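You operate a simulated robot arm through the tools that you are given. There is no shell and no other tool.

Carry out the task below with a simulated robot arm. There is one attempt and no reset: what you move stays moved.

TASK
Wet out the hole taped LAMP with the sponge float, then trowel filler into it from the hawk.
Fine: the float is wetted in the wash tub; float and trowel go back; the other taped hole stays dusty and open, the high hole open too. Set down upright: sponge float. A coat counts when it lies all over at full strength: go over it till it gets no stronger. What is to be rubbed or washed off counts as gone when no trace of it is left.

The check looks at the end state, three seconds after you hand in, the way a careful person would. Anything else that was tipped, shoved, dropped, spilled or broken makes it a failure.

THE ROBOT
A 7-joint arm with a two-finger parallel gripper, fixed in place. Base frame: the origin is at the foot of the arm, x ahead of it, y to its left, z up; the work surface is at about z = 0.95. Readings come in m, degrees, newtons and seconds.
Its first joint turns from -166.0 to 166.0 degrees. Payload 4.4 kg.
The TCP is the grasp point between the finger pads, 0.023 m short of the fingertips. In the tool frame z runs along the fingers and y along their closing line. Largest opening 0.094 m; finger width 0.038, thickness 0.01; the body of the gripper, 0.054 by 0.096 m, starts 0.039 m behind the TCP.
Orientation is told as [roll, pitch, yaw] about the base's x, y, z axes, in that order, counted from this pose: with the fingers straight down and closing along the base's y, the tool's x points along the base's -x, its y along +y and its z along -z.

THE INTERFACE
- The arm moves only by the tool send_rows. Its argument "motion" is a list that holds one entry, the list of rows, each a list of 7 numbers: the shift along the base's x, y, z in units of 100 mm (1.0 is 100 mm), then the turn, a rotation vector about the base's x, y, z in units of 90 degrees (1.0 is 90 degrees), then the finger opening in m, from 0 to 0.094. In form: [[[x, y, z, rx, ry, rz, gripper], ...]]. A call has 1 to 20 rows; each row is the pose to reach, as a shift and turn from the pose commanded when the call began. A call with a number of a shift or a turn outside -1 to 1 is refused whole. Rows are played at 5 a second. More than 0.05 m and 8.6 degrees between two rows, or a gripper value outside its range, and nothing of the call is played. Where a pose cannot be reached the arm comes as near as it can. A force on the tool above 60 N (or 10 N above the force at the start of the call, whichever is more), or a blocked arm, ends the call early, and 0.2 s more pass. The fingers move at their own pace (about 0.072 m/s each) and stop on an object; they squeeze with about 38 N. The grip force told is the motor's: it shows also when the fingers shut on nothing. Time passes only in rows, and 0.2 s behind the last, so rows that repeat a pose let the fingers close. The reply holds the time, the measured pose of the TCP, the force on the tool along the base axes, the opening and the grip force, in the units named above and with some noise, with the torque about the TCP (base axes, N m) and any sound that the robot's microphone picked up.
- Cameras (640 x 400 px; columns grow to the right, rows downward): "scene" is fixed at [0.0506, 0.5013, 1.8345]; the picture's right is [-0.42, -0.91, 0.00], its down [-0.58, 0.26, -0.77] and it looks along [0.70, -0.32, -0.64] (base axes); focal length 352 px, centre (320, 200). "wrist" rides on the gripper at [0.086, 0.016, -0.074] in the tool frame; the picture's right is [-0.18, 0.98, 0.00], its down [-0.58, -0.11, -0.81] and it looks along [-0.79, -0.15, 0.59] (tool axes); focal length 243 px, centre (320, 200). There is no depth. A picture from a camera that has moved, and an enlarged one, comes with that camera's place and axes in the base frame and with its lens.
- get_image(camera): a new picture of that camera. The clock stands still meanwhile.
- enlarge(camera, box): a new picture of the part [left, top, right, bottom] of that camera's present view, enlarged. The clock stands still meanwhile.
- sign_off(): hands the job in; it is judged then, once.

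Places have to be worked out from the pictures, the camera data and where the tool is seen. Open the gripper and draw the arm clear of the work before you hand the job in, unless the task says otherwise.

The tools are called after "Emit:" as a command line: name --argument value ..., lists and objects as JSON in quotes. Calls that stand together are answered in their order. send_rows: Moves the arm, as the interface text tells. Its arguments: {"type":"object","properties":{"motion":{"type":"array"}},"required":["motion"]} The other tools are called the same way: get_image (camera) takes a picture; enlarge (camera, box) takes an enlarged picture of a part of a camera's view; sign_off () hands the job in.

At the start:

```text
time_s: 0.0
eef_pos: [0.7353, -0.1833, 1.3825]
orientation: [0.0, 0.0, -0.1]
ft_force: [-0.6, -0.1, -0.1]
ft_torque: [0.0, 0.0, 0.01]
grip_width: 0.094
gripper_force: 0.0
```

scene: 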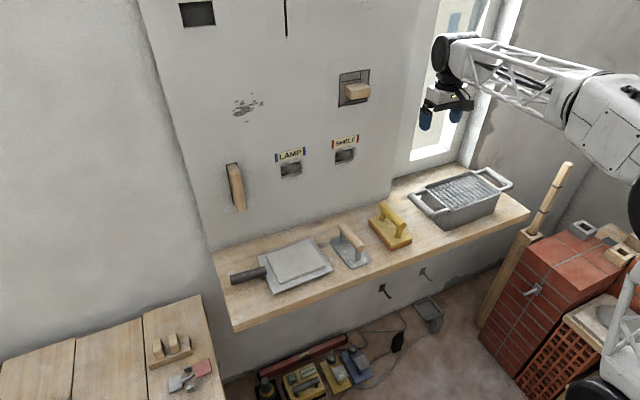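
wrist: 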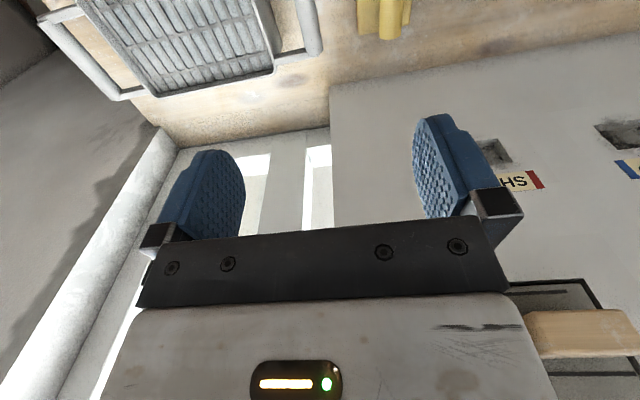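

I start by looking more closely at the shelf, the holes and the tools from the fixed camera.

Emit:
enlarge --camera "scene" --box '[200, 200, 360, 300]'

Emit:
enlarge --camera "scene" --box '[320, 150, 520, 275]'

Emit:
enlarge --camera "scene" --box '[220, 60, 396, 170]'

Emit:
enlarge --camera "scene" --box '[260, 130, 372, 200]'

```text
4.00 times, centred on (280, 250) of scene
camera zoom: at [0.0506, 0.5013, 1.8345], right [-0.42, -0.91, 0.0], down [-0.58, 0.26, -0.77], along [0.7, -0.32, -0.64], focal length 1409 px, centre (480, 0)
```

zoom: 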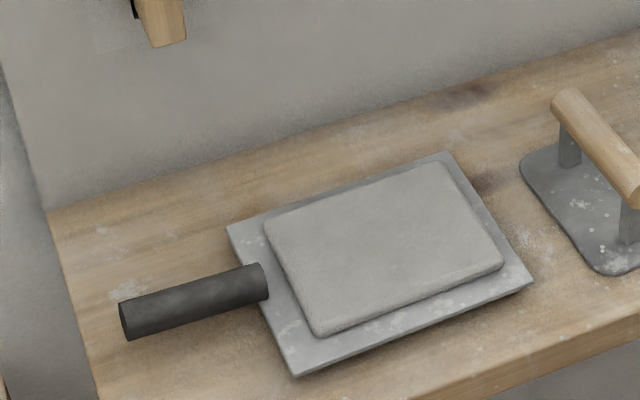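

```text
3.20 times, centred on (420, 212) of scene
camera zoom: at [0.0506, 0.5013, 1.8345], right [-0.42, -0.91, 0.0], down [-0.58, 0.26, -0.77], along [0.7, -0.32, -0.64], focal length 1127 px, centre (0, 160)
```

zoom: 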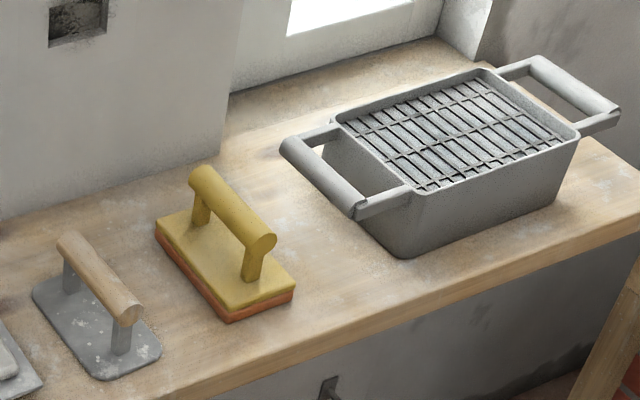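

```text
3.64 times, centred on (308, 115) of scene
camera zoom: at [0.0506, 0.5013, 1.8345], right [-0.42, -0.91, 0.0], down [-0.58, 0.26, -0.77], along [0.7, -0.32, -0.64], focal length 1281 px, centre (364, 509)
```

zoom: 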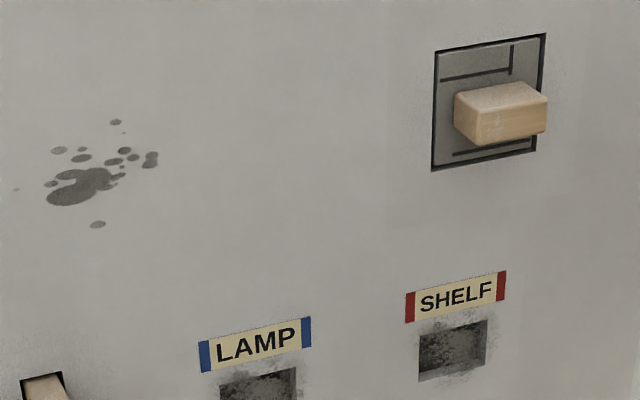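

```text
5.71 times, centred on (316, 165) of scene
camera zoom: at [0.0506, 0.5013, 1.8345], right [-0.42, -0.91, 0.0], down [-0.58, 0.26, -0.77], along [0.7, -0.32, -0.64], focal length 2012 px, centre (343, 400)
```

zoom: 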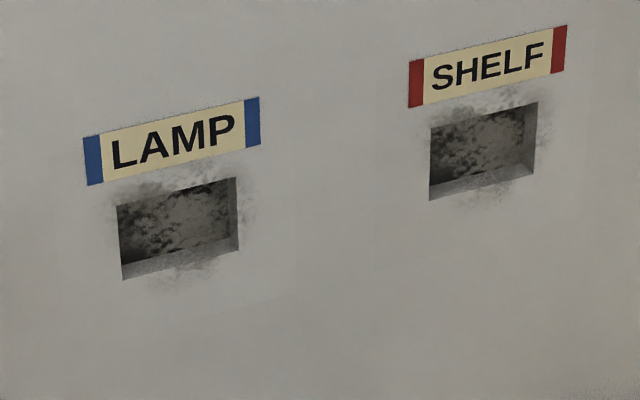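

The readings put the wall face at about x=0.923, with the LAMP hole at y 0.166–0.237 and z 1.176–1.226. The float is near (0.75,-0.09), the trowel near (0.74,0.07), the hawk near (0.77,0.265) and the tub near (0.77,-0.39). I draw the arm back so the wrist camera can look at the tub and float.

Emit:
send_rows --motion '[[[-0.4, -0.4, 0, 0, 0, 0, 0.094], [-0.8, -0.8, 0, 0, 0, 0, 0.094], [-1, -1, 0, 0, 0, 0, 0.094], [-1, -1, 0, 0, 0, 0, 0.094]]]'

Emit:
send_rows --motion '[[[-0.4, -0.4, 0.1, 0, 0, 0, 0.094], [-0.8, -0.8, 0.2, 0, 0, 0, 0.094], [-1, -1, 0.2, 0, 0, 0, 0.094], [-1, -1, 0.2, 0, 0, 0, 0.094]]]'

Emit:
get_image --camera "wrist"

Emit:
get_image --camera "scene"

```text
refused: row 1 steps farther than a row can; nothing moved
```

```text
refused: row 1 steps farther than a row can; nothing moved
```

```text
taken
camera wrist: at [0.6484, -0.1675, 1.4575], right [0.18, 0.98, 0.0], down [0.58, -0.11, 0.81], along [0.79, -0.15, -0.59], focal length 243 px, centre (320, 200)
```

wrist: 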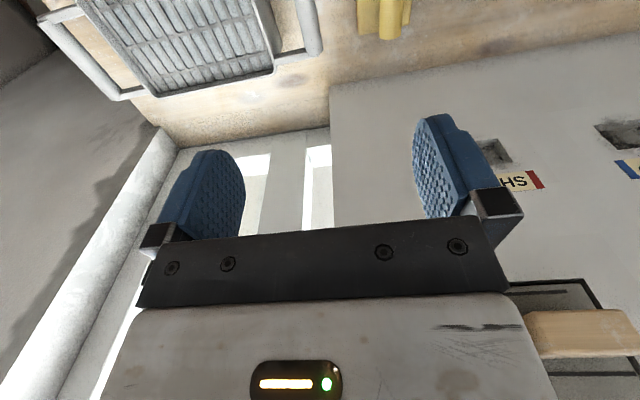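

```text
taken
```

scene: 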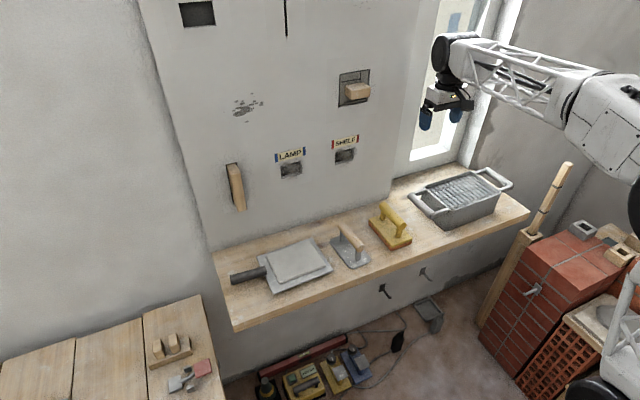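

The step limit is on the whole distance, so I use smaller rows and back off to look.

Emit:
send_rows --motion '[[[-0.33, -0.33, 0, 0, 0, 0, 0.094], [-0.66, -0.66, 0, 0, 0, 0, 0.094], [-1, -1, 0, 0, 0, 0, 0.094], [-1, -1, 0, 0, 0, 0, 0.094]]]'

Emit:
send_rows --motion '[[[-0.33, -0.33, 0.05, 0, 0, 0, 0.094], [-0.66, -0.66, 0.1, 0, 0, 0, 0.094], [-1, -1, 0.1, 0, 0, 0, 0.094], [-1, -1, 0.1, 0, 0, 0, 0.094]]]'

Emit:
get_image --camera "wrist"

Emit:
get_image --camera "scene"

```text
time_s: 1.0
eef_pos: [0.635, -0.2836, 1.3849]
orientation: [-0.1, 0.0, 0.0]
ft_force: [0.4, -0.7, 0.2]
ft_torque: [0.0, 0.0, 0.01]
grip_width: 0.094
gripper_force: 0.1
```

```text
time_s: 2.0
eef_pos: [0.5358, -0.3833, 1.3946]
orientation: [-0.1, 0.0, 0.0]
ft_force: [-0.6, -0.3, -0.5]
ft_torque: [0.0, 0.01, 0.02]
grip_width: 0.0941
gripper_force: 0.1
```

```text
taken
camera wrist: at [0.4487, -0.3672, 1.4683], right [0.18, 0.98, 0.0], down [0.58, -0.11, 0.81], along [0.79, -0.15, -0.59], focal length 243 px, centre (320, 200)
```

wrist: 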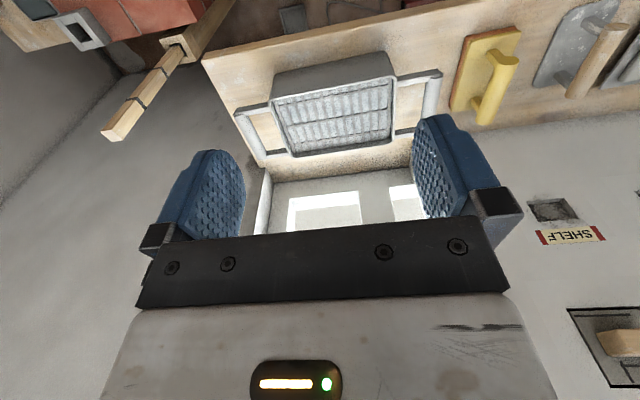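

```text
taken
```

scene: 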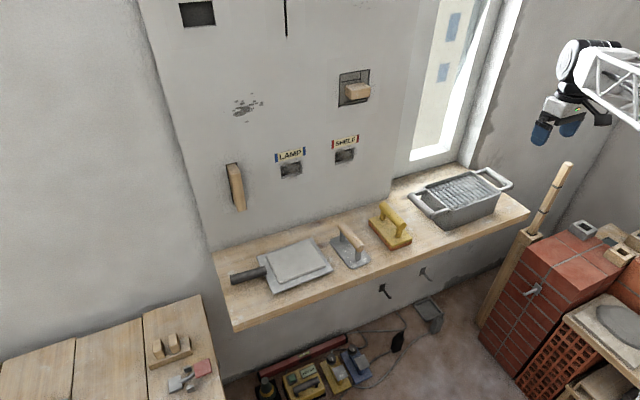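

The tub with its ribbed grid is in view; I zoom in on it and the float.

Emit:
enlarge --camera "wrist" --box '[220, 40, 460, 190]'

Emit:
enlarge --camera "wrist" --box '[400, 0, 640, 150]'

Emit:
enlarge --camera "scene" --box '[400, 155, 520, 230]'

```text
2.67 times, centred on (340, 115) of wrist
camera zoom: at [0.4487, -0.3672, 1.4683], right [0.18, 0.98, 0.0], down [0.58, -0.11, 0.81], along [0.79, -0.15, -0.59], focal length 647 px, centre (267, 427)
```

zoom: 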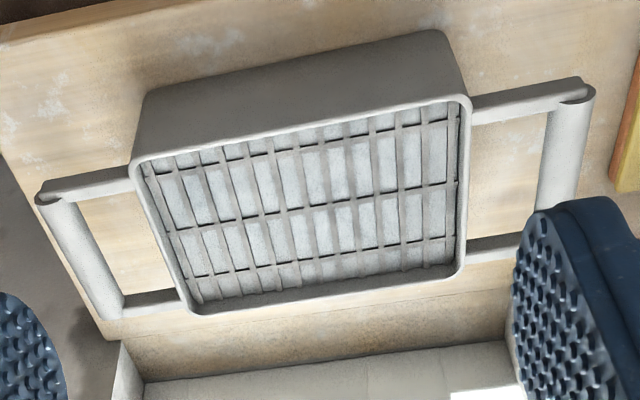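

```text
2.67 times, centred on (520, 75) of wrist
camera zoom: at [0.4487, -0.3672, 1.4683], right [0.18, 0.98, 0.0], down [0.58, -0.11, 0.81], along [0.79, -0.15, -0.59], focal length 647 px, centre (-213, 533)
```

zoom: 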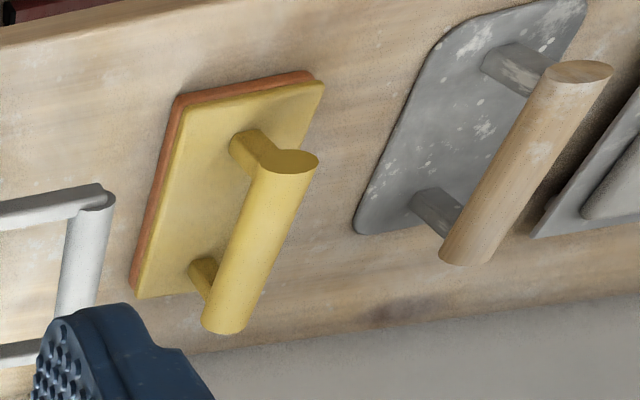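

```text
5.33 times, centred on (460, 192) of scene
camera zoom: at [0.0506, 0.5013, 1.8345], right [-0.42, -0.91, 0.0], down [-0.58, 0.26, -0.77], along [0.7, -0.32, -0.64], focal length 1878 px, centre (-427, 240)
```

zoom: 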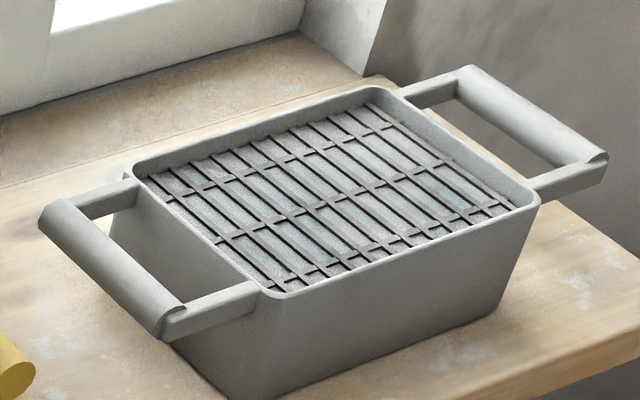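

From both cameras, the float handle axis is near y=-0.0905 and z≈1.034, running along x from 0.70 to 0.81. The tub rim is near z≈1.042, spanning x 0.69–0.836 and y -0.51 to -0.275. I now move over the float.

Emit:
send_rows --motion '[[[0.182, 0.244, -0.1, 0, 0, 0, 0.094], [0.364, 0.488, -0.2, 0, 0, 0, 0.094], [0.546, 0.732, -0.3, 0, 0, 0, 0.094], [0.728, 0.976, -0.4, 0, 0, 0, 0.094]]]'

Emit:
send_rows --motion '[[[0.182, 0.244, -0.1, 0, 0, 0, 0.094], [0.364, 0.488, -0.2, 0, 0, 0, 0.094], [0.546, 0.732, -0.3, 0, 0, 0, 0.094], [0.728, 0.976, -0.4, 0, 0, 0, 0.094]]]'

Emit:
send_rows --motion '[[[0.182, 0.244, -0.2, 0, 0, 0, 0.094], [0.364, 0.488, -0.4, 0, 0, 0, 0.094], [0.546, 0.732, -0.6, 0, 0, 0, 0.094], [0.728, 0.976, -0.8, 0, 0, 0, 0.094], [0.728, 0.976, -0.8, 0, 0, 0, 0.094]]]'

Emit:
get_image --camera "wrist"

Emit:
get_image --camera "scene"

```text
time_s: 3.0
eef_pos: [0.6061, -0.2858, 1.3541]
orientation: [-0.1, 0.0, 0.0]
ft_force: [-0.5, 0.6, 0.9]
ft_torque: [-0.02, -0.01, 0.03]
grip_width: 0.0938
gripper_force: 0.0
```

```text
time_s: 4.0
eef_pos: [0.6808, -0.1879, 1.3128]
orientation: [0.0, 0.0, 0.0]
ft_force: [-0.1, 0.5, 0.0]
ft_torque: [0.0, -0.03, 0.03]
grip_width: 0.094
gripper_force: 0.1
```

```text
time_s: 5.2
eef_pos: [0.7526, -0.0906, 1.234]
orientation: [0.0, 0.1, 0.0]
ft_force: [0.6, -0.8, 0.3]
ft_torque: [-0.03, 0.01, -0.04]
grip_width: 0.094
gripper_force: 0.1
```

```text
taken
camera wrist: at [0.6661, -0.0747, 1.3077], right [0.18, 0.98, 0.0], down [0.58, -0.11, 0.81], along [0.79, -0.15, -0.59], focal length 243 px, centre (320, 200)
```

wrist: 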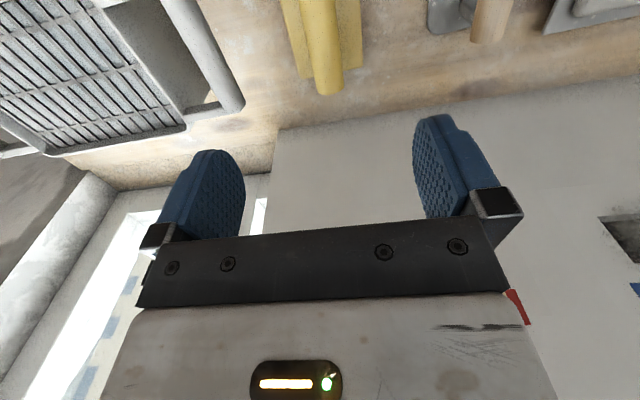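

```text
taken
```

scene: 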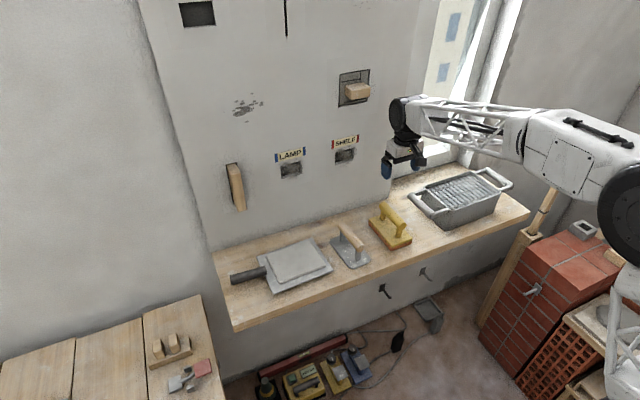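

The handle sits at y≈-0.091 under the fingers as expected. I descend in two steps to the handle height.

Emit:
send_rows --motion '[[[0, 0, -0.4, 0, 0, 0, 0.094], [0, 0, -0.8, 0, 0, 0, 0.094], [0, 0, -1, 0, 0, 0, 0.094], [0, 0, -1, 0, 0, 0, 0.094]]]'

Emit:
get_image --camera "scene"

Emit:
get_image --camera "wrist"

```text
time_s: 6.2
eef_pos: [0.7518, -0.0894, 1.1331]
orientation: [0.0, -0.1, 0.0]
ft_force: [0.0, 0.2, -0.8]
ft_torque: [-0.01, 0.01, 0.0]
grip_width: 0.094
gripper_force: 0.0
```

```text
taken
```

scene: 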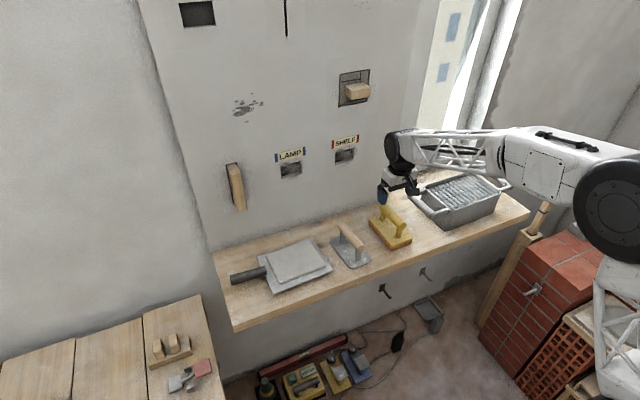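

```text
taken
camera wrist: at [0.6669, -0.0741, 1.2071], right [0.18, 0.98, 0.0], down [0.58, -0.11, 0.81], along [0.79, -0.15, -0.59], focal length 243 px, centre (320, 200)
```

wrist: 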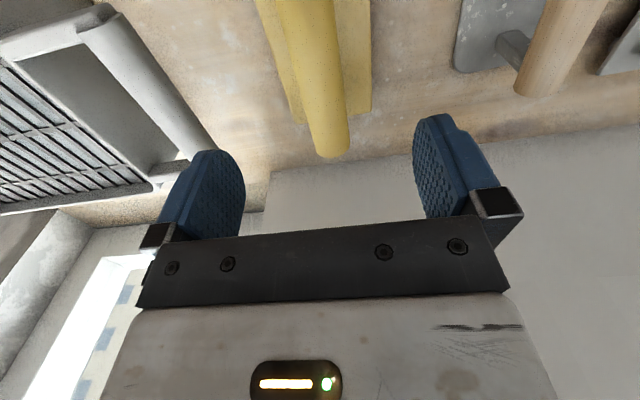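

Aligned with the handle (far end at x≈0.81, y≈-0.09). I go down to grasp height and close.

Emit:
send_rows --motion '[[[0, 0, -0.3, 0, 0, 0, 0.094], [0, 0, -0.6, 0, 0, 0, 0.094], [0, 0, -0.8, 0, 0, 0, 0.094], [0, 0, -0.97, 0, 0, 0, 0.094], [0, 0, -0.97, 0, 0, 0, 0.094]]]'

Emit:
get_image --camera "wrist"

Emit:
enlarge --camera "scene" --box '[340, 150, 500, 250]'

```text
time_s: 7.4
eef_pos: [0.7533, -0.0914, 1.037]
orientation: [0.0, 0.0, 0.0]
ft_force: [0.1, 0.0, -0.2]
ft_torque: [0.03, 0.0, -0.01]
grip_width: 0.0941
gripper_force: 0.2
```

```text
taken
camera wrist: at [0.6664, -0.0752, 1.1109], right [0.18, 0.98, 0.0], down [0.58, -0.11, 0.81], along [0.79, -0.15, -0.59], focal length 243 px, centre (320, 200)
```

wrist: 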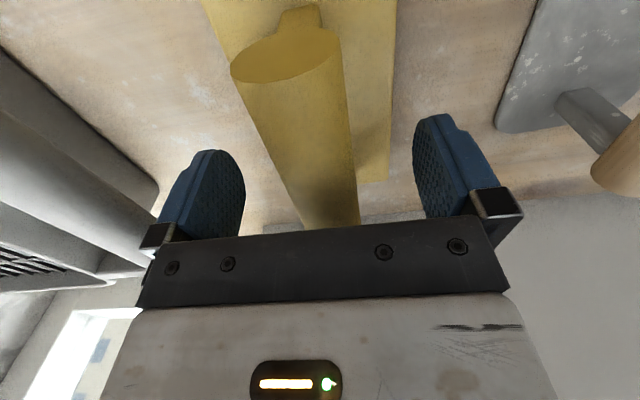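

```text
4.00 times, centred on (420, 200) of scene
camera zoom: at [0.0506, 0.5013, 1.8345], right [-0.42, -0.91, 0.0], down [-0.58, 0.26, -0.77], along [0.7, -0.32, -0.64], focal length 1409 px, centre (-80, 200)
```

zoom: 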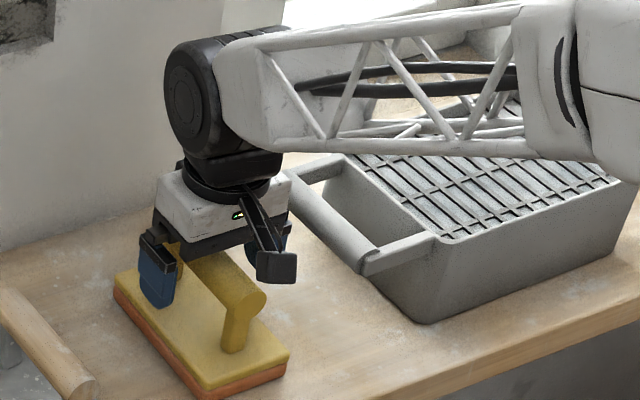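

The handle lies between the fingers with clearance above the plate. I close the gripper.

Emit:
send_rows --motion '[[[0, 0, 0, 0, 0, 0, 0.06], [0, 0, 0, 0, 0, 0, 0.03], [0, 0, 0, 0, 0, 0, 0.0], [0, 0, 0, 0, 0, 0, 0.0], [0, 0, 0, 0, 0, 0, 0.0], [0, 0, 0, 0, 0, 0, 0.0]]]'

Emit:
enlarge --camera "scene" --box '[340, 150, 500, 250]'

```text
time_s: 8.8
eef_pos: [0.7528, -0.091, 1.0373]
orientation: [0.0, 0.0, 0.0]
ft_force: [-0.5, 0.3, 0.2]
ft_torque: [-0.01, -0.05, -0.02]
grip_width: 0.0318
gripper_force: 38.3
```

```text
4.00 times, centred on (420, 200) of scene
camera zoom: at [0.0506, 0.5013, 1.8345], right [-0.42, -0.91, 0.0], down [-0.58, 0.26, -0.77], along [0.7, -0.32, -0.64], focal length 1409 px, centre (-80, 200)
```

zoom: 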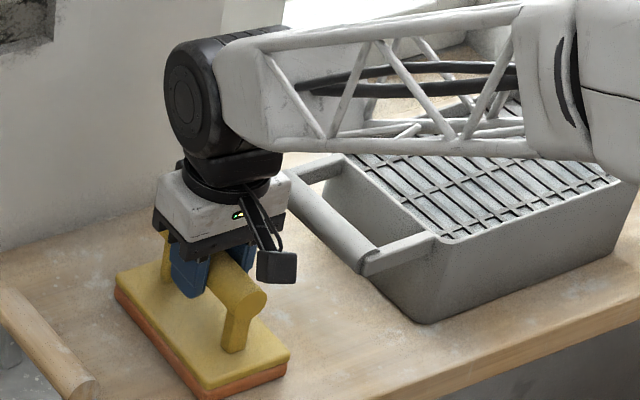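

The grip holds at 31.8 mm. I lift the float straight up, noting the grasp pose (0.7528, -0.091, 1.037) for putting it back.

Emit:
send_rows --motion '[[[0, 0, 0.1, 0, 0, 0, 0.0], [0, 0, 0.35, 0, 0, 0, 0.0], [0, 0, 0.7, 0, 0, 0, 0.0], [0, 0, 1, 0, 0, 0, 0.0]]]'

Emit:
send_rows --motion '[[[0, 0, 0.3, 0, 0, 0, 0.0], [0, 0, 0.6, 0, 0, 0, 0.0], [0, 0, 0.8, 0, 0, 0, 0.0], [0, 0, 0.8, 0, 0, 0, 0.0]]]'

Emit:
get_image --camera "scene"

Emit:
get_image --camera "wrist"

```text
time_s: 9.8
eef_pos: [0.7529, -0.0904, 1.1355]
orientation: [0.0, 0.0, 0.0]
ft_force: [1.0, 0.1, -2.0]
ft_torque: [0.02, -0.02, 0.0]
grip_width: 0.0317
gripper_force: 37.9
```

```text
time_s: 10.8
eef_pos: [0.7539, -0.0912, 1.216]
orientation: [0.0, -0.1, 0.0]
ft_force: [-0.8, -0.3, -1.9]
ft_torque: [0.0, 0.04, 0.0]
grip_width: 0.0316
gripper_force: 38.1
```

```text
taken
```

scene: 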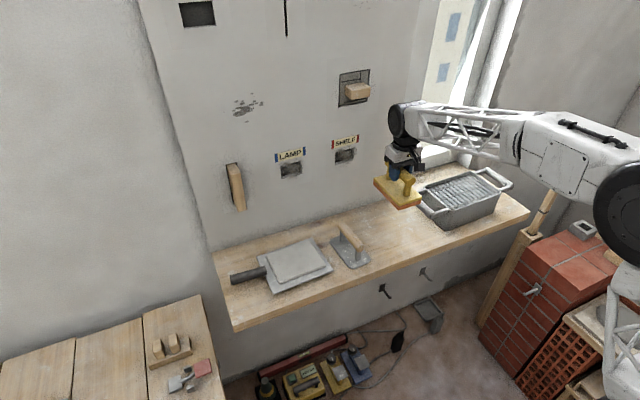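

```text
taken
camera wrist: at [0.6673, -0.0749, 1.2906], right [0.18, 0.98, 0.0], down [0.58, -0.11, 0.81], along [0.79, -0.15, -0.59], focal length 243 px, centre (320, 200)
```

wrist: 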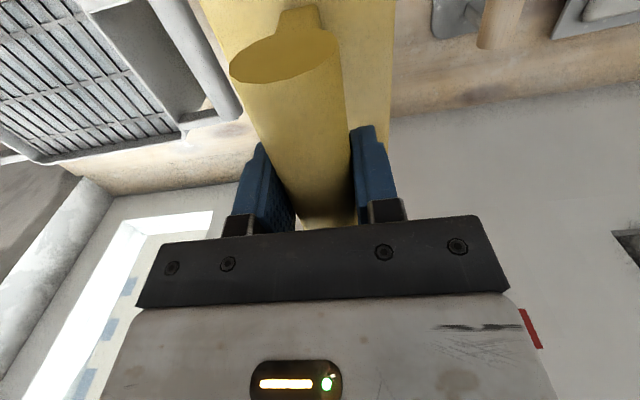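

The float hangs level. I carry it toward the tub while turning it 90° about z so its length follows the tub's length.

Emit:
send_rows --motion '[[[0, -0.25, 0, 0, 0, -0.0833, 0.0], [0, -0.5, 0, 0, 0, -0.1667, 0.0], [0, -0.75, 0, 0, 0, -0.25, 0.0], [0, -1, 0, 0, 0, -0.3333, 0.0]]]'

Emit:
send_rows --motion '[[[0, -0.25, 0, 0, 0, -0.0833, 0.0], [0, -0.5, 0, 0, 0, -0.1667, 0.0], [0, -0.75, 0, 0, 0, -0.25, 0.0], [0, -1, 0, 0, 0, -0.3333, 0.0]]]'

Emit:
send_rows --motion '[[[0, -0.25, 0, 0, 0, -0.0833, 0.0], [0.05, -0.5, 0, 0, 0, -0.1667, 0.0], [0.1, -0.75, 0, 0, 0, -0.25, 0.0], [0.1, -1, 0, 0, 0, -0.3333, 0.0], [0.1, -1, 0, 0, 0, -0.3333, 0.0]]]'

Emit:
get_image --camera "scene"

Emit:
get_image --camera "wrist"

```text
time_s: 11.8
eef_pos: [0.7539, -0.1916, 1.2168]
orientation: [0.0, 0.0, -30.2]
ft_force: [0.0, -0.4, -1.1]
ft_torque: [0.02, -0.01, -0.01]
grip_width: 0.0317
gripper_force: 37.8
```

```text
time_s: 12.8
eef_pos: [0.7546, -0.2908, 1.2153]
orientation: [0.0, 0.0, -60.1]
ft_force: [0.5, -0.5, -1.3]
ft_torque: [0.03, 0.03, 0.01]
grip_width: 0.0318
gripper_force: 38.4
```

```text
time_s: 14.0
eef_pos: [0.7647, -0.3896, 1.2159]
orientation: [0.1, -0.1, -90.1]
ft_force: [-0.3, -0.2, -2.0]
ft_torque: [-0.02, -0.01, -0.02]
grip_width: 0.0315
gripper_force: 38.3
```

```text
taken
```

scene: 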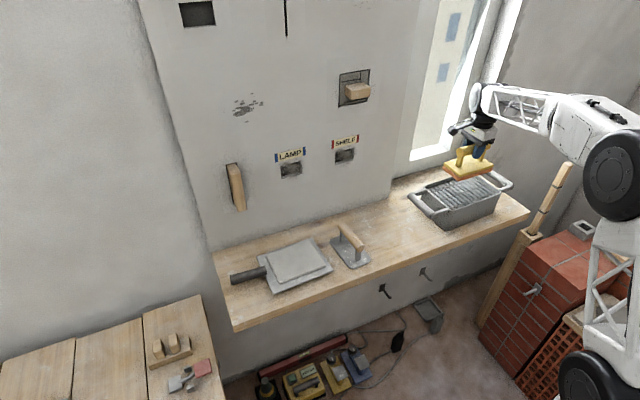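

```text
taken
camera wrist: at [0.78, -0.304, 1.2905], right [0.98, -0.19, 0.0], down [-0.11, -0.58, 0.81], along [-0.15, -0.79, -0.59], focal length 243 px, centre (320, 200)
```

wrist: 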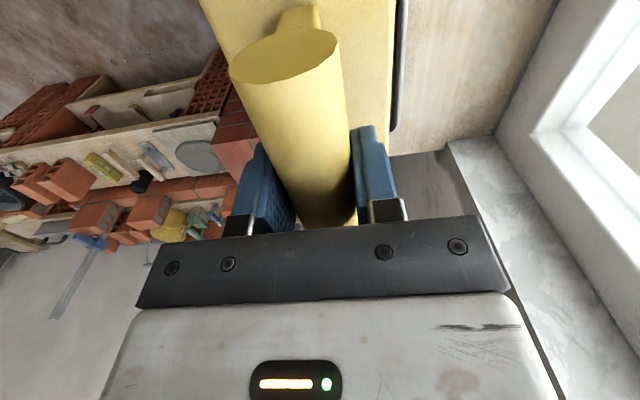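

The float is above the tub at yaw -90°. I zoom in to check alignment before dipping.

Emit:
enlarge --camera "scene" --box '[390, 130, 550, 230]'

```text
4.00 times, centred on (470, 180) of scene
camera zoom: at [0.0506, 0.5013, 1.8345], right [-0.42, -0.91, 0.0], down [-0.58, 0.26, -0.77], along [0.7, -0.32, -0.64], focal length 1409 px, centre (-280, 280)
```

zoom: 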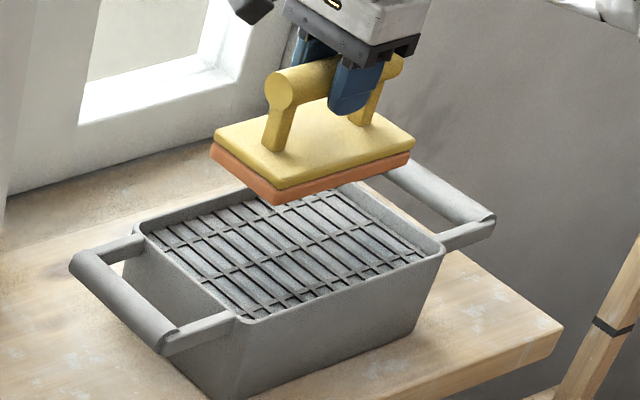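

The projection matches the tub's centre, so I lower the float to about rim level.

Emit:
send_rows --motion '[[[0, -0.02, -0.35, 0, 0, 0, 0.0], [0, -0.02, -0.65, 0, 0, 0, 0.0], [0, -0.02, -0.85, 0, 0, 0, 0.0], [0, -0.02, -0.85, 0, 0, 0, 0.0]]]'

Emit:
enlarge --camera "scene" --box '[390, 130, 550, 230]'

```text
time_s: 15.0
eef_pos: [0.7644, -0.3921, 1.1306]
orientation: [0.0, 0.0, -90.0]
ft_force: [0.1, -0.3, -1.8]
ft_torque: [0.0, 0.01, -0.02]
grip_width: 0.0314
gripper_force: 38.3
```

```text
4.00 times, centred on (470, 180) of scene
camera zoom: at [0.0506, 0.5013, 1.8345], right [-0.42, -0.91, 0.0], down [-0.58, 0.26, -0.77], along [0.7, -0.32, -0.64], focal length 1409 px, centre (-280, 280)
```

zoom: 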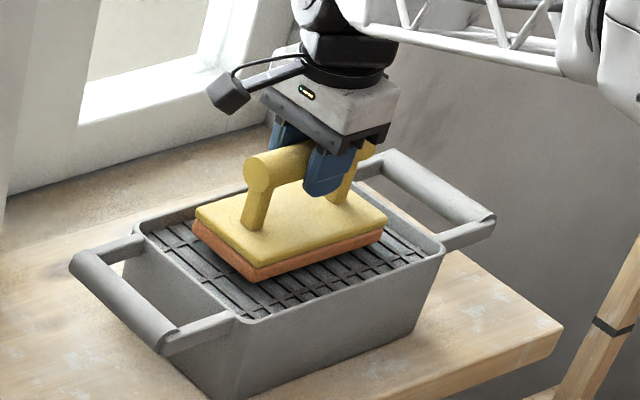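

The float is well inside the rim. I lower it in small steps while watching the force for contact with grid or water.

Emit:
send_rows --motion '[[[0, 0, -0.04, 0, 0, 0, 0.0], [0, 0, -0.08, 0, 0, 0, 0.0], [0, 0, -0.1, 0, 0, 0, 0.0], [0, 0, -0.12, 0, 0, 0, 0.0], [0, 0, -0.12, 0, 0, 0, 0.0]]]'

Emit:
enlarge --camera "scene" --box '[390, 130, 550, 230]'

```text
time_s: 16.2
eef_pos: [0.7639, -0.393, 1.1216]
orientation: [0.0, -0.1, -90.1]
ft_force: [-3.5, -1.6, 27.6]
ft_torque: [-0.04, 0.88, 0.04]
grip_width: 0.0318
gripper_force: 37.7
```

```text
4.00 times, centred on (470, 180) of scene
camera zoom: at [0.0506, 0.5013, 1.8345], right [-0.42, -0.91, 0.0], down [-0.58, 0.26, -0.77], along [0.7, -0.32, -0.64], focal length 1409 px, centre (-280, 280)
```

zoom: 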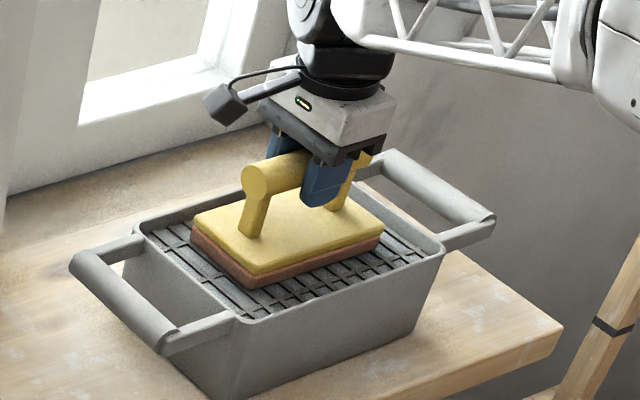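

Contact at about 27 N and the sponge edge has turned darker, so it is taking water. I ease off slightly and dwell to soak it fully.

Emit:
send_rows --motion '[[[0, 0, 0.01, 0, 0, 0, 0.0], [0, 0, 0.01, 0, 0, 0, 0.0], [0, 0, 0.01, 0, 0, 0, 0.0], [0, 0, 0.01, 0, 0, 0, 0.0], [0, 0, 0.01, 0, 0, 0, 0.0], [0, 0, 0.01, 0, 0, 0, 0.0], [0, 0, 0.01, 0, 0, 0, 0.0], [0, 0, 0.01, 0, 0, 0, 0.0], [0, 0, 0.01, 0, 0, 0, 0.0], [0, 0, 0.01, 0, 0, 0, 0.0]]]'

Emit:
enlarge --camera "scene" --box '[390, 130, 550, 230]'

```text
time_s: 18.4
eef_pos: [0.7636, -0.3921, 1.121]
orientation: [0.0, 0.0, -90.0]
ft_force: [1.5, -2.8, 17.5]
ft_torque: [-0.08, 0.02, -0.04]
grip_width: 0.0318
gripper_force: 38.2
```

```text
4.00 times, centred on (470, 180) of scene
camera zoom: at [0.0506, 0.5013, 1.8345], right [-0.42, -0.91, 0.0], down [-0.58, 0.26, -0.77], along [0.7, -0.32, -0.64], focal length 1409 px, centre (-280, 280)
```

zoom: 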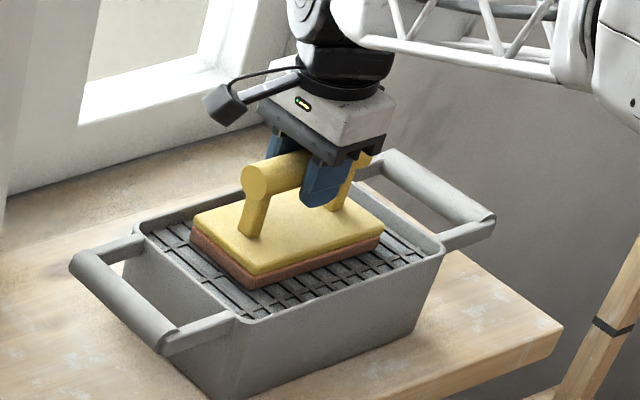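

The sponge is uniformly dark now. I lift it out slowly and look at it.

Emit:
send_rows --motion '[[[0, 0, 0.1, 0, 0, 0, 0.0], [0, 0, 0.2, 0, 0, 0, 0.0], [0, 0, 0.5, 0, 0, 0, 0.0], [0, 0, 0.8, 0, 0, 0, 0.0], [0, 0, 1.0, 0, 0, 0, 0.0], [0, 0, 1.0, 0, 0, 0, 0.0]]]'

Emit:
enlarge --camera "scene" --box '[390, 130, 550, 230]'

```text
time_s: 19.8
eef_pos: [0.763, -0.3924, 1.22]
orientation: [0.0, 0.0, -89.9]
ft_force: [-0.1, -0.6, -1.7]
ft_torque: [-0.01, -0.01, 0.01]
grip_width: 0.0317
gripper_force: 37.6
```

```text
4.00 times, centred on (470, 180) of scene
camera zoom: at [0.0506, 0.5013, 1.8345], right [-0.42, -0.91, 0.0], down [-0.58, 0.26, -0.77], along [0.7, -0.32, -0.64], focal length 1409 px, centre (-280, 280)
```

zoom: 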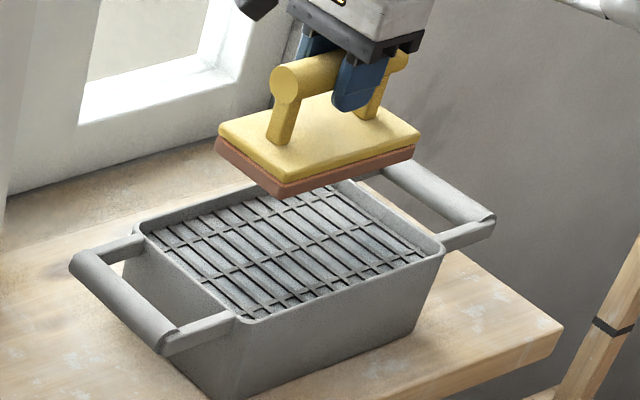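

The sponge came out evenly dark, with the tub undisturbed. I carry it back to yaw 0 while drawing toward the front of the shelf.

Emit:
send_rows --motion '[[[-0.1, 0.25, 0, 0, 0, 0.0833, 0.0], [-0.2, 0.5, 0, 0, 0, 0.1667, 0.0], [-0.3, 0.75, 0, 0, 0, 0.25, 0.0], [-0.4, 1, 0, 0, 0, 0.3333, 0.0]]]'

Emit:
send_rows --motion '[[[-0.1, 0.25, 0.05, 0, 0, 0.0833, 0.0], [-0.2, 0.5, 0.1, 0, 0, 0.1667, 0.0], [-0.3, 0.75, 0.15, 0, 0, 0.25, 0.0], [-0.4, 1, 0.2, 0, 0, 0.3333, 0.0]]]'

Emit:
send_rows --motion '[[[-0.1, 0.25, 0.05, 0, 0, 0.0833, 0.0], [-0.2, 0.5, 0.1, 0, 0, 0.1667, 0.0], [-0.3, 0.75, 0.15, 0, 0, 0.25, 0.0], [-0.4, 1, 0.2, 0, 0, 0.3333, 0.0], [-0.4, 1, 0.2, 0, 0, 0.3333, 0.0]]]'

Emit:
get_image --camera "scene"

```text
time_s: 20.8
eef_pos: [0.7235, -0.2922, 1.2204]
orientation: [-0.1, 0.0, -59.9]
ft_force: [1.1, 0.5, -1.3]
ft_torque: [-0.01, 0.0, 0.0]
grip_width: 0.0316
gripper_force: 38.5
```

```text
time_s: 21.8
eef_pos: [0.6824, -0.1926, 1.241]
orientation: [0.0, 0.0, -29.9]
ft_force: [0.6, 0.5, -1.3]
ft_torque: [-0.02, 0.01, -0.03]
grip_width: 0.0315
gripper_force: 38.0
```

```text
time_s: 23.0
eef_pos: [0.642, -0.0924, 1.2605]
orientation: [0.0, 0.1, 0.1]
ft_force: [-0.3, 0.1, -1.6]
ft_torque: [0.02, -0.01, -0.03]
grip_width: 0.0318
gripper_force: 38.0
```

```text
taken
```

scene: 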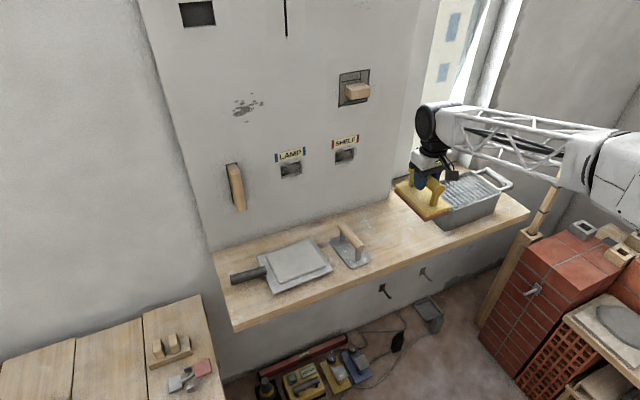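

All clear. Now I swing over to y≈0.2 while pitching the tool up 90° so the sponge faces the wall.

Emit:
send_rows --motion '[[[0, 0.25, 0, 0, -0.0833, 0, 0.0], [0, 0.5, 0, 0, -0.1667, 0, 0.0], [0, 0.75, 0, 0, -0.25, 0, 0.0], [0, 1, 0, 0, -0.3333, 0, 0.0]]]'

Emit:
send_rows --motion '[[[0, 0.25, 0, 0, -0.0833, 0, 0.0], [0, 0.5, 0, 0, -0.1667, 0, 0.0], [0, 0.75, 0, 0, -0.25, 0, 0.0], [0, 1, 0, 0, -0.3333, 0, 0.0]]]'

Emit:
send_rows --motion '[[[0, 0.25, 0, 0, -0.0833, 0, 0.0], [0, 0.5, 0, 0, -0.1667, 0, 0.0], [0, 0.75, 0, 0, -0.25, 0, 0.0], [0, 0.94, 0, 0, -0.3333, 0, 0.0], [0, 0.94, 0, 0, -0.3333, 0, 0.0]]]'

Emit:
get_image --camera "scene"

Emit:
get_image --camera "wrist"

```text
time_s: 24.0
eef_pos: [0.6436, 0.0079, 1.2602]
orientation: [-0.1, -30.2, 0.0]
ft_force: [0.4, 0.6, -1.1]
ft_torque: [-0.01, 0.05, -0.01]
grip_width: 0.0317
gripper_force: 37.9
```

```text
time_s: 25.0
eef_pos: [0.6447, 0.1089, 1.2612]
orientation: [0.1, -60.0, 0.1]
ft_force: [-0.1, -0.6, -2.5]
ft_torque: [-0.02, 0.03, -0.02]
grip_width: 0.0319
gripper_force: 38.1
```

```text
time_s: 26.2
eef_pos: [0.6423, 0.2017, 1.2612]
orientation: [157.4, -89.9, -157.4]
ft_force: [-0.4, -0.1, -1.3]
ft_torque: [0.0, 0.07, 0.0]
grip_width: 0.0318
gripper_force: 37.7
```

```text
taken
```

scene: 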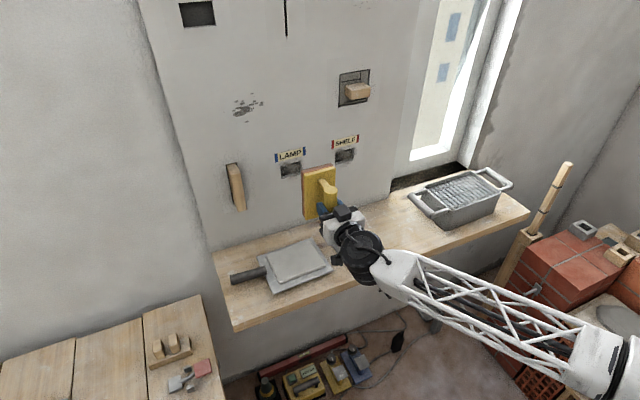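

```text
taken
camera wrist: at [0.5685, 0.2182, 1.1738], right [0.0, 0.98, 0.18], down [-0.81, -0.11, 0.58], along [0.59, -0.15, 0.79], focal length 243 px, centre (320, 200)
```

wrist: 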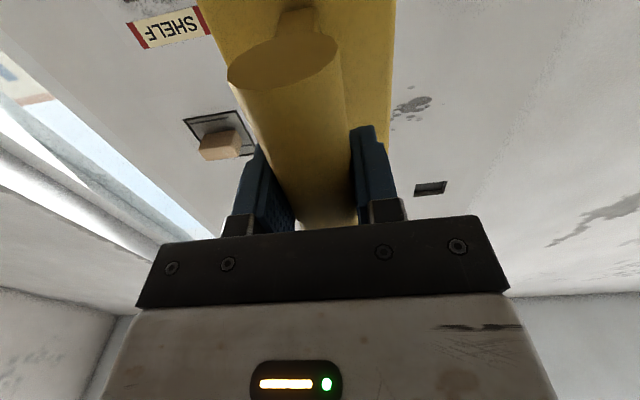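

The tool is pitched cleanly to face the wall at y≈0.202. I look closer at how the wrist sits relative to the shelf before lowering and advancing.

Emit:
enlarge --camera "scene" --box '[250, 140, 442, 260]'

```text
3.33 times, centred on (346, 200) of scene
camera zoom: at [0.0506, 0.5013, 1.8345], right [-0.42, -0.91, 0.0], down [-0.58, 0.26, -0.77], along [0.7, -0.32, -0.64], focal length 1174 px, centre (233, 200)
```

zoom: 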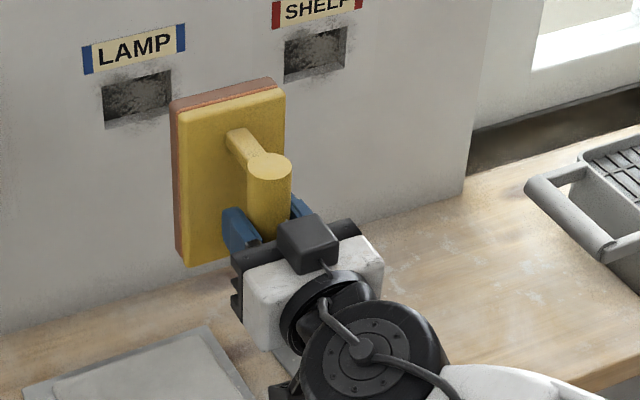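

The geometry is clear: the wrist joint stays behind the tool and above the shelf. I lower and advance toward the LAMP hole in stages.

Emit:
send_rows --motion '[[[0.2, 0, -0.25, 0, 0, 0, 0.0], [0.4, 0, -0.5, 0, 0, 0, 0.0], [0.6, 0, -0.75, 0, 0, 0, 0.0], [0.8, 0, -0.97, 0, 0, 0, 0.0], [0.8, 0, -0.97, 0, 0, 0, 0.0]]]'

Emit:
send_rows --motion '[[[0.25, 0, 0, 0, 0, 0, 0.0], [0.5, 0, 0, 0, 0, 0, 0.0], [0.75, 0, 0, 0, 0, 0, 0.0], [0.75, 0, 0, 0, 0, 0, 0.0]]]'

Emit:
enlarge --camera "scene" --box '[210, 120, 402, 240]'

Emit:
get_image --camera "scene"

```text
time_s: 27.4
eef_pos: [0.7233, 0.201, 1.163]
orientation: [159.4, -90.0, -159.3]
ft_force: [0.2, -0.3, -2.1]
ft_torque: [0.01, 0.05, -0.01]
grip_width: 0.0315
gripper_force: 38.0
```

```text
time_s: 28.4
eef_pos: [0.7983, 0.2033, 1.1641]
orientation: [176.7, -90.0, -176.7]
ft_force: [0.5, 0.3, -2.3]
ft_torque: [-0.01, 0.07, 0.0]
grip_width: 0.0318
gripper_force: 37.7
```

```text
3.33 times, centred on (306, 180) of scene
camera zoom: at [0.0506, 0.5013, 1.8345], right [-0.42, -0.91, 0.0], down [-0.58, 0.26, -0.77], along [0.7, -0.32, -0.64], focal length 1174 px, centre (367, 267)
```

zoom: 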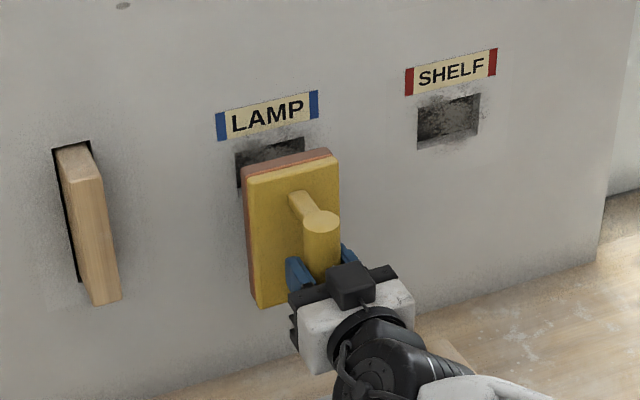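

```text
taken
```

scene: 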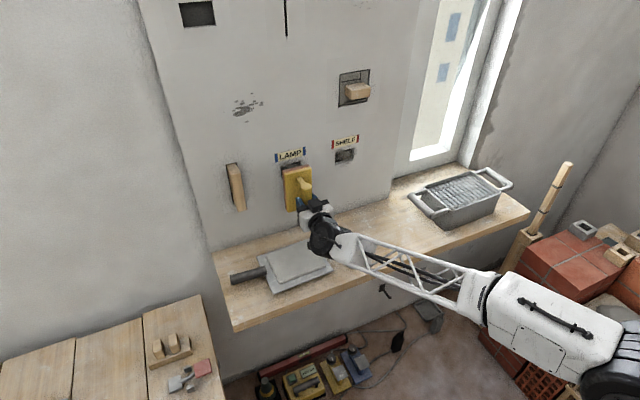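

The sponge face is about 4 cm short of the wall, with its top edge just below the tape. I advance in small steps toward contact.

Emit:
send_rows --motion '[[[0.15, 0, 0, 0, 0, 0, 0.0], [0.25, 0, 0, 0, 0, 0, 0.0], [0.3, 0, 0, 0, 0, 0, 0.0], [0.33, 0, 0, 0, 0, 0, 0.0], [0.33, 0, 0, 0, 0, 0, 0.0]]]'

Emit:
enlarge --camera "scene" --box '[210, 120, 402, 240]'

```text
time_s: 29.6
eef_pos: [0.8323, 0.2003, 1.1636]
orientation: [-28.5, -90.0, 28.4]
ft_force: [0.4, -0.1, -1.1]
ft_torque: [-0.03, 0.09, 0.03]
grip_width: 0.0315
gripper_force: 38.1
```

```text
3.33 times, centred on (306, 180) of scene
camera zoom: at [0.0506, 0.5013, 1.8345], right [-0.42, -0.91, 0.0], down [-0.58, 0.26, -0.77], along [0.7, -0.32, -0.64], focal length 1174 px, centre (367, 267)
```

zoom: 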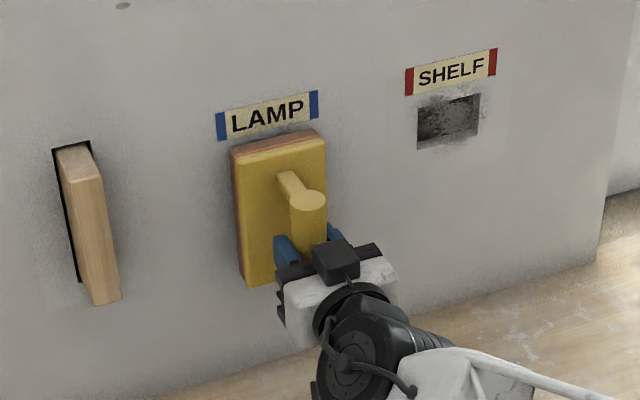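

No contact force yet. I creep forward 2 mm at a time.

Emit:
send_rows --motion '[[[0.02, 0, 0, 0, 0, 0, 0.0], [0.04, 0, 0, 0, 0, 0, 0.0], [0.06, 0, 0, 0, 0, 0, 0.0], [0.06, 0, 0, 0, 0, 0, 0.0]]]'

```text
time_s: 30.6
eef_pos: [0.8383, 0.2009, 1.164]
orientation: [-158.5, -90.0, 158.5]
ft_force: [0.1, 1.3, -1.4]
ft_torque: [0.01, 0.07, 0.0]
grip_width: 0.0316
gripper_force: 37.5
```

Still free at x=0.838; I continue creeping.

Emit:
send_rows --motion '[[[0.02, 0, 0, 0, 0, 0, 0.0], [0.04, 0, 0, 0, 0, 0, 0.0], [0.06, 0, 0, 0, 0, 0, 0.0], [0.06, 0, 0, 0, 0, 0, 0.0]]]'

Emit:
enlarge --camera "scene" --box '[210, 120, 402, 240]'

```text
time_s: 31.6
eef_pos: [0.8431, 0.202, 1.1635]
orientation: [-66.2, -90.0, 66.2]
ft_force: [-27.9, 0.9, -1.1]
ft_torque: [-0.64, -0.01, -0.01]
grip_width: 0.032
gripper_force: 37.7
```

```text
3.33 times, centred on (306, 180) of scene
camera zoom: at [0.0506, 0.5013, 1.8345], right [-0.42, -0.91, 0.0], down [-0.58, 0.26, -0.77], along [0.7, -0.32, -0.64], focal length 1174 px, centre (367, 267)
```

zoom: 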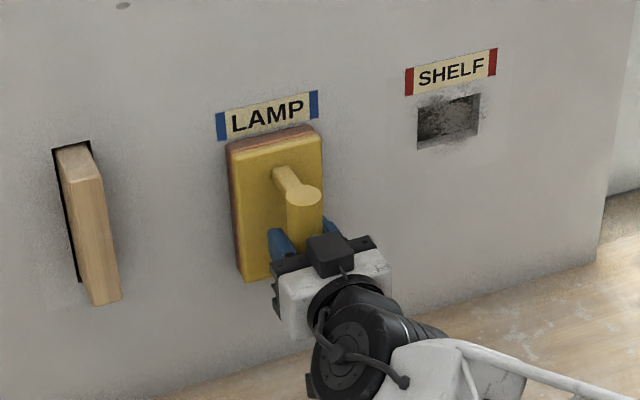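

Contact at about 28 N, with the face at x≈0.93 and the sponge covering the whole hole just below the tape. I rub gently side to side and up and down.

Emit:
send_rows --motion '[[[0, 0.05, 0, 0, 0, 0, 0.0], [0, 0.1, 0, 0, 0, 0, 0.0], [0, 0.05, 0, 0, 0, 0, 0.0], [0, 0, 0, 0, 0, 0, 0.0], [0, -0.05, 0, 0, 0, 0, 0.0], [0, -0.1, 0, 0, 0, 0, 0.0], [0, -0.05, -0.03, 0, 0, 0, 0.0], [0, 0, -0.06, 0, 0, 0, 0.0], [0, 0.05, -0.06, 0, 0, 0, 0.0], [0, 0.1, -0.06, 0, 0, 0, 0.0], [0, 0.05, -0.03, 0, 0, 0, 0.0], [0, 0, 0, 0, 0, 0, 0.0], [0, -0.05, -0.03, 0, 0, 0, 0.0], [0, -0.1, -0.06, 0, 0, 0, 0.0], [0, -0.05, -0.03, 0, 0, 0, 0.0], [0, 0, 0, 0, 0, 0, 0.0]]]'

Emit:
enlarge --camera "scene" --box '[210, 120, 402, 240]'

```text
time_s: 35.0
eef_pos: [0.8425, 0.2012, 1.1637]
orientation: [-59.4, -90.0, 59.3]
ft_force: [0.3, 0.3, -0.8]
ft_torque: [0.01, 0.08, -0.03]
grip_width: 0.0316
gripper_force: 37.9
```

```text
3.33 times, centred on (306, 180) of scene
camera zoom: at [0.0506, 0.5013, 1.8345], right [-0.42, -0.91, 0.0], down [-0.58, 0.26, -0.77], along [0.7, -0.32, -0.64], focal length 1174 px, centre (367, 267)
```

zoom: 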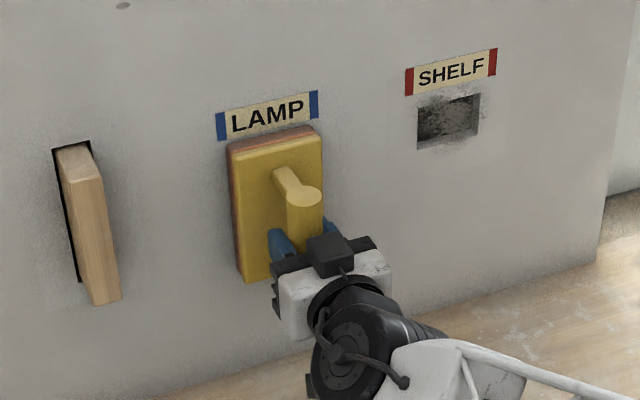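

The force has relaxed to zero, so the float may have settled slightly in the grip. I back off to see how wet the hole is.

Emit:
send_rows --motion '[[[-0.2, 0, 0, 0, 0, 0, 0.0], [-0.5, 0, -0.2, 0, 0, 0, 0.0], [-0.7, 0, -0.5, 0, 0, 0, 0.0], [-0.7, 0, -0.7, 0, 0, 0, 0.0], [-0.7, 0, -0.7, 0, 0, 0, 0.0]]]'

Emit:
enlarge --camera "scene" --box '[250, 130, 378, 210]'

Emit:
get_image --camera "wrist"

```text
time_s: 36.2
eef_pos: [0.7741, 0.2016, 1.1031]
orientation: [158.2, -89.2, -158.4]
ft_force: [-0.1, 1.1, 7.5]
ft_torque: [0.13, 0.68, -0.04]
grip_width: 0.0317
gripper_force: 38.2
stopped in row 5: the force on the tool passed its limit at 63 N (the readings are from after the stop); the commanded pose is now the measured one
```

```text
5.00 times, centred on (314, 170) of scene
camera zoom: at [0.0506, 0.5013, 1.8345], right [-0.42, -0.91, 0.0], down [-0.58, 0.26, -0.77], along [0.7, -0.32, -0.64], focal length 1761 px, centre (350, 350)
```

zoom: 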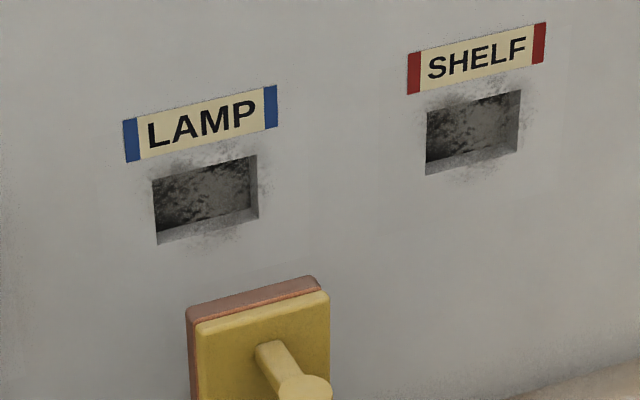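

```text
taken
camera wrist: at [0.7003, 0.2178, 1.0151], right [0.0, 0.98, 0.19], down [-0.81, -0.11, 0.57], along [0.58, -0.15, 0.8], focal length 243 px, centre (320, 200)
```

wrist: 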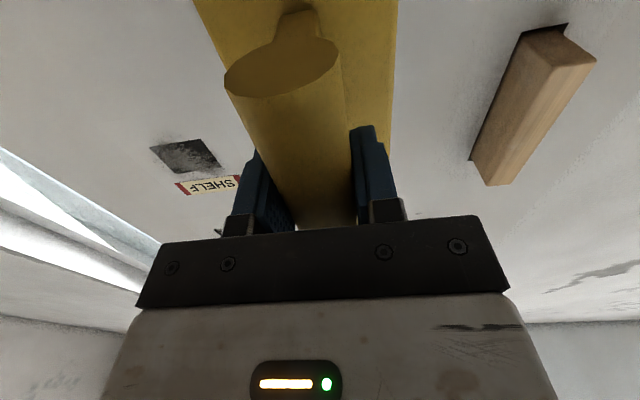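

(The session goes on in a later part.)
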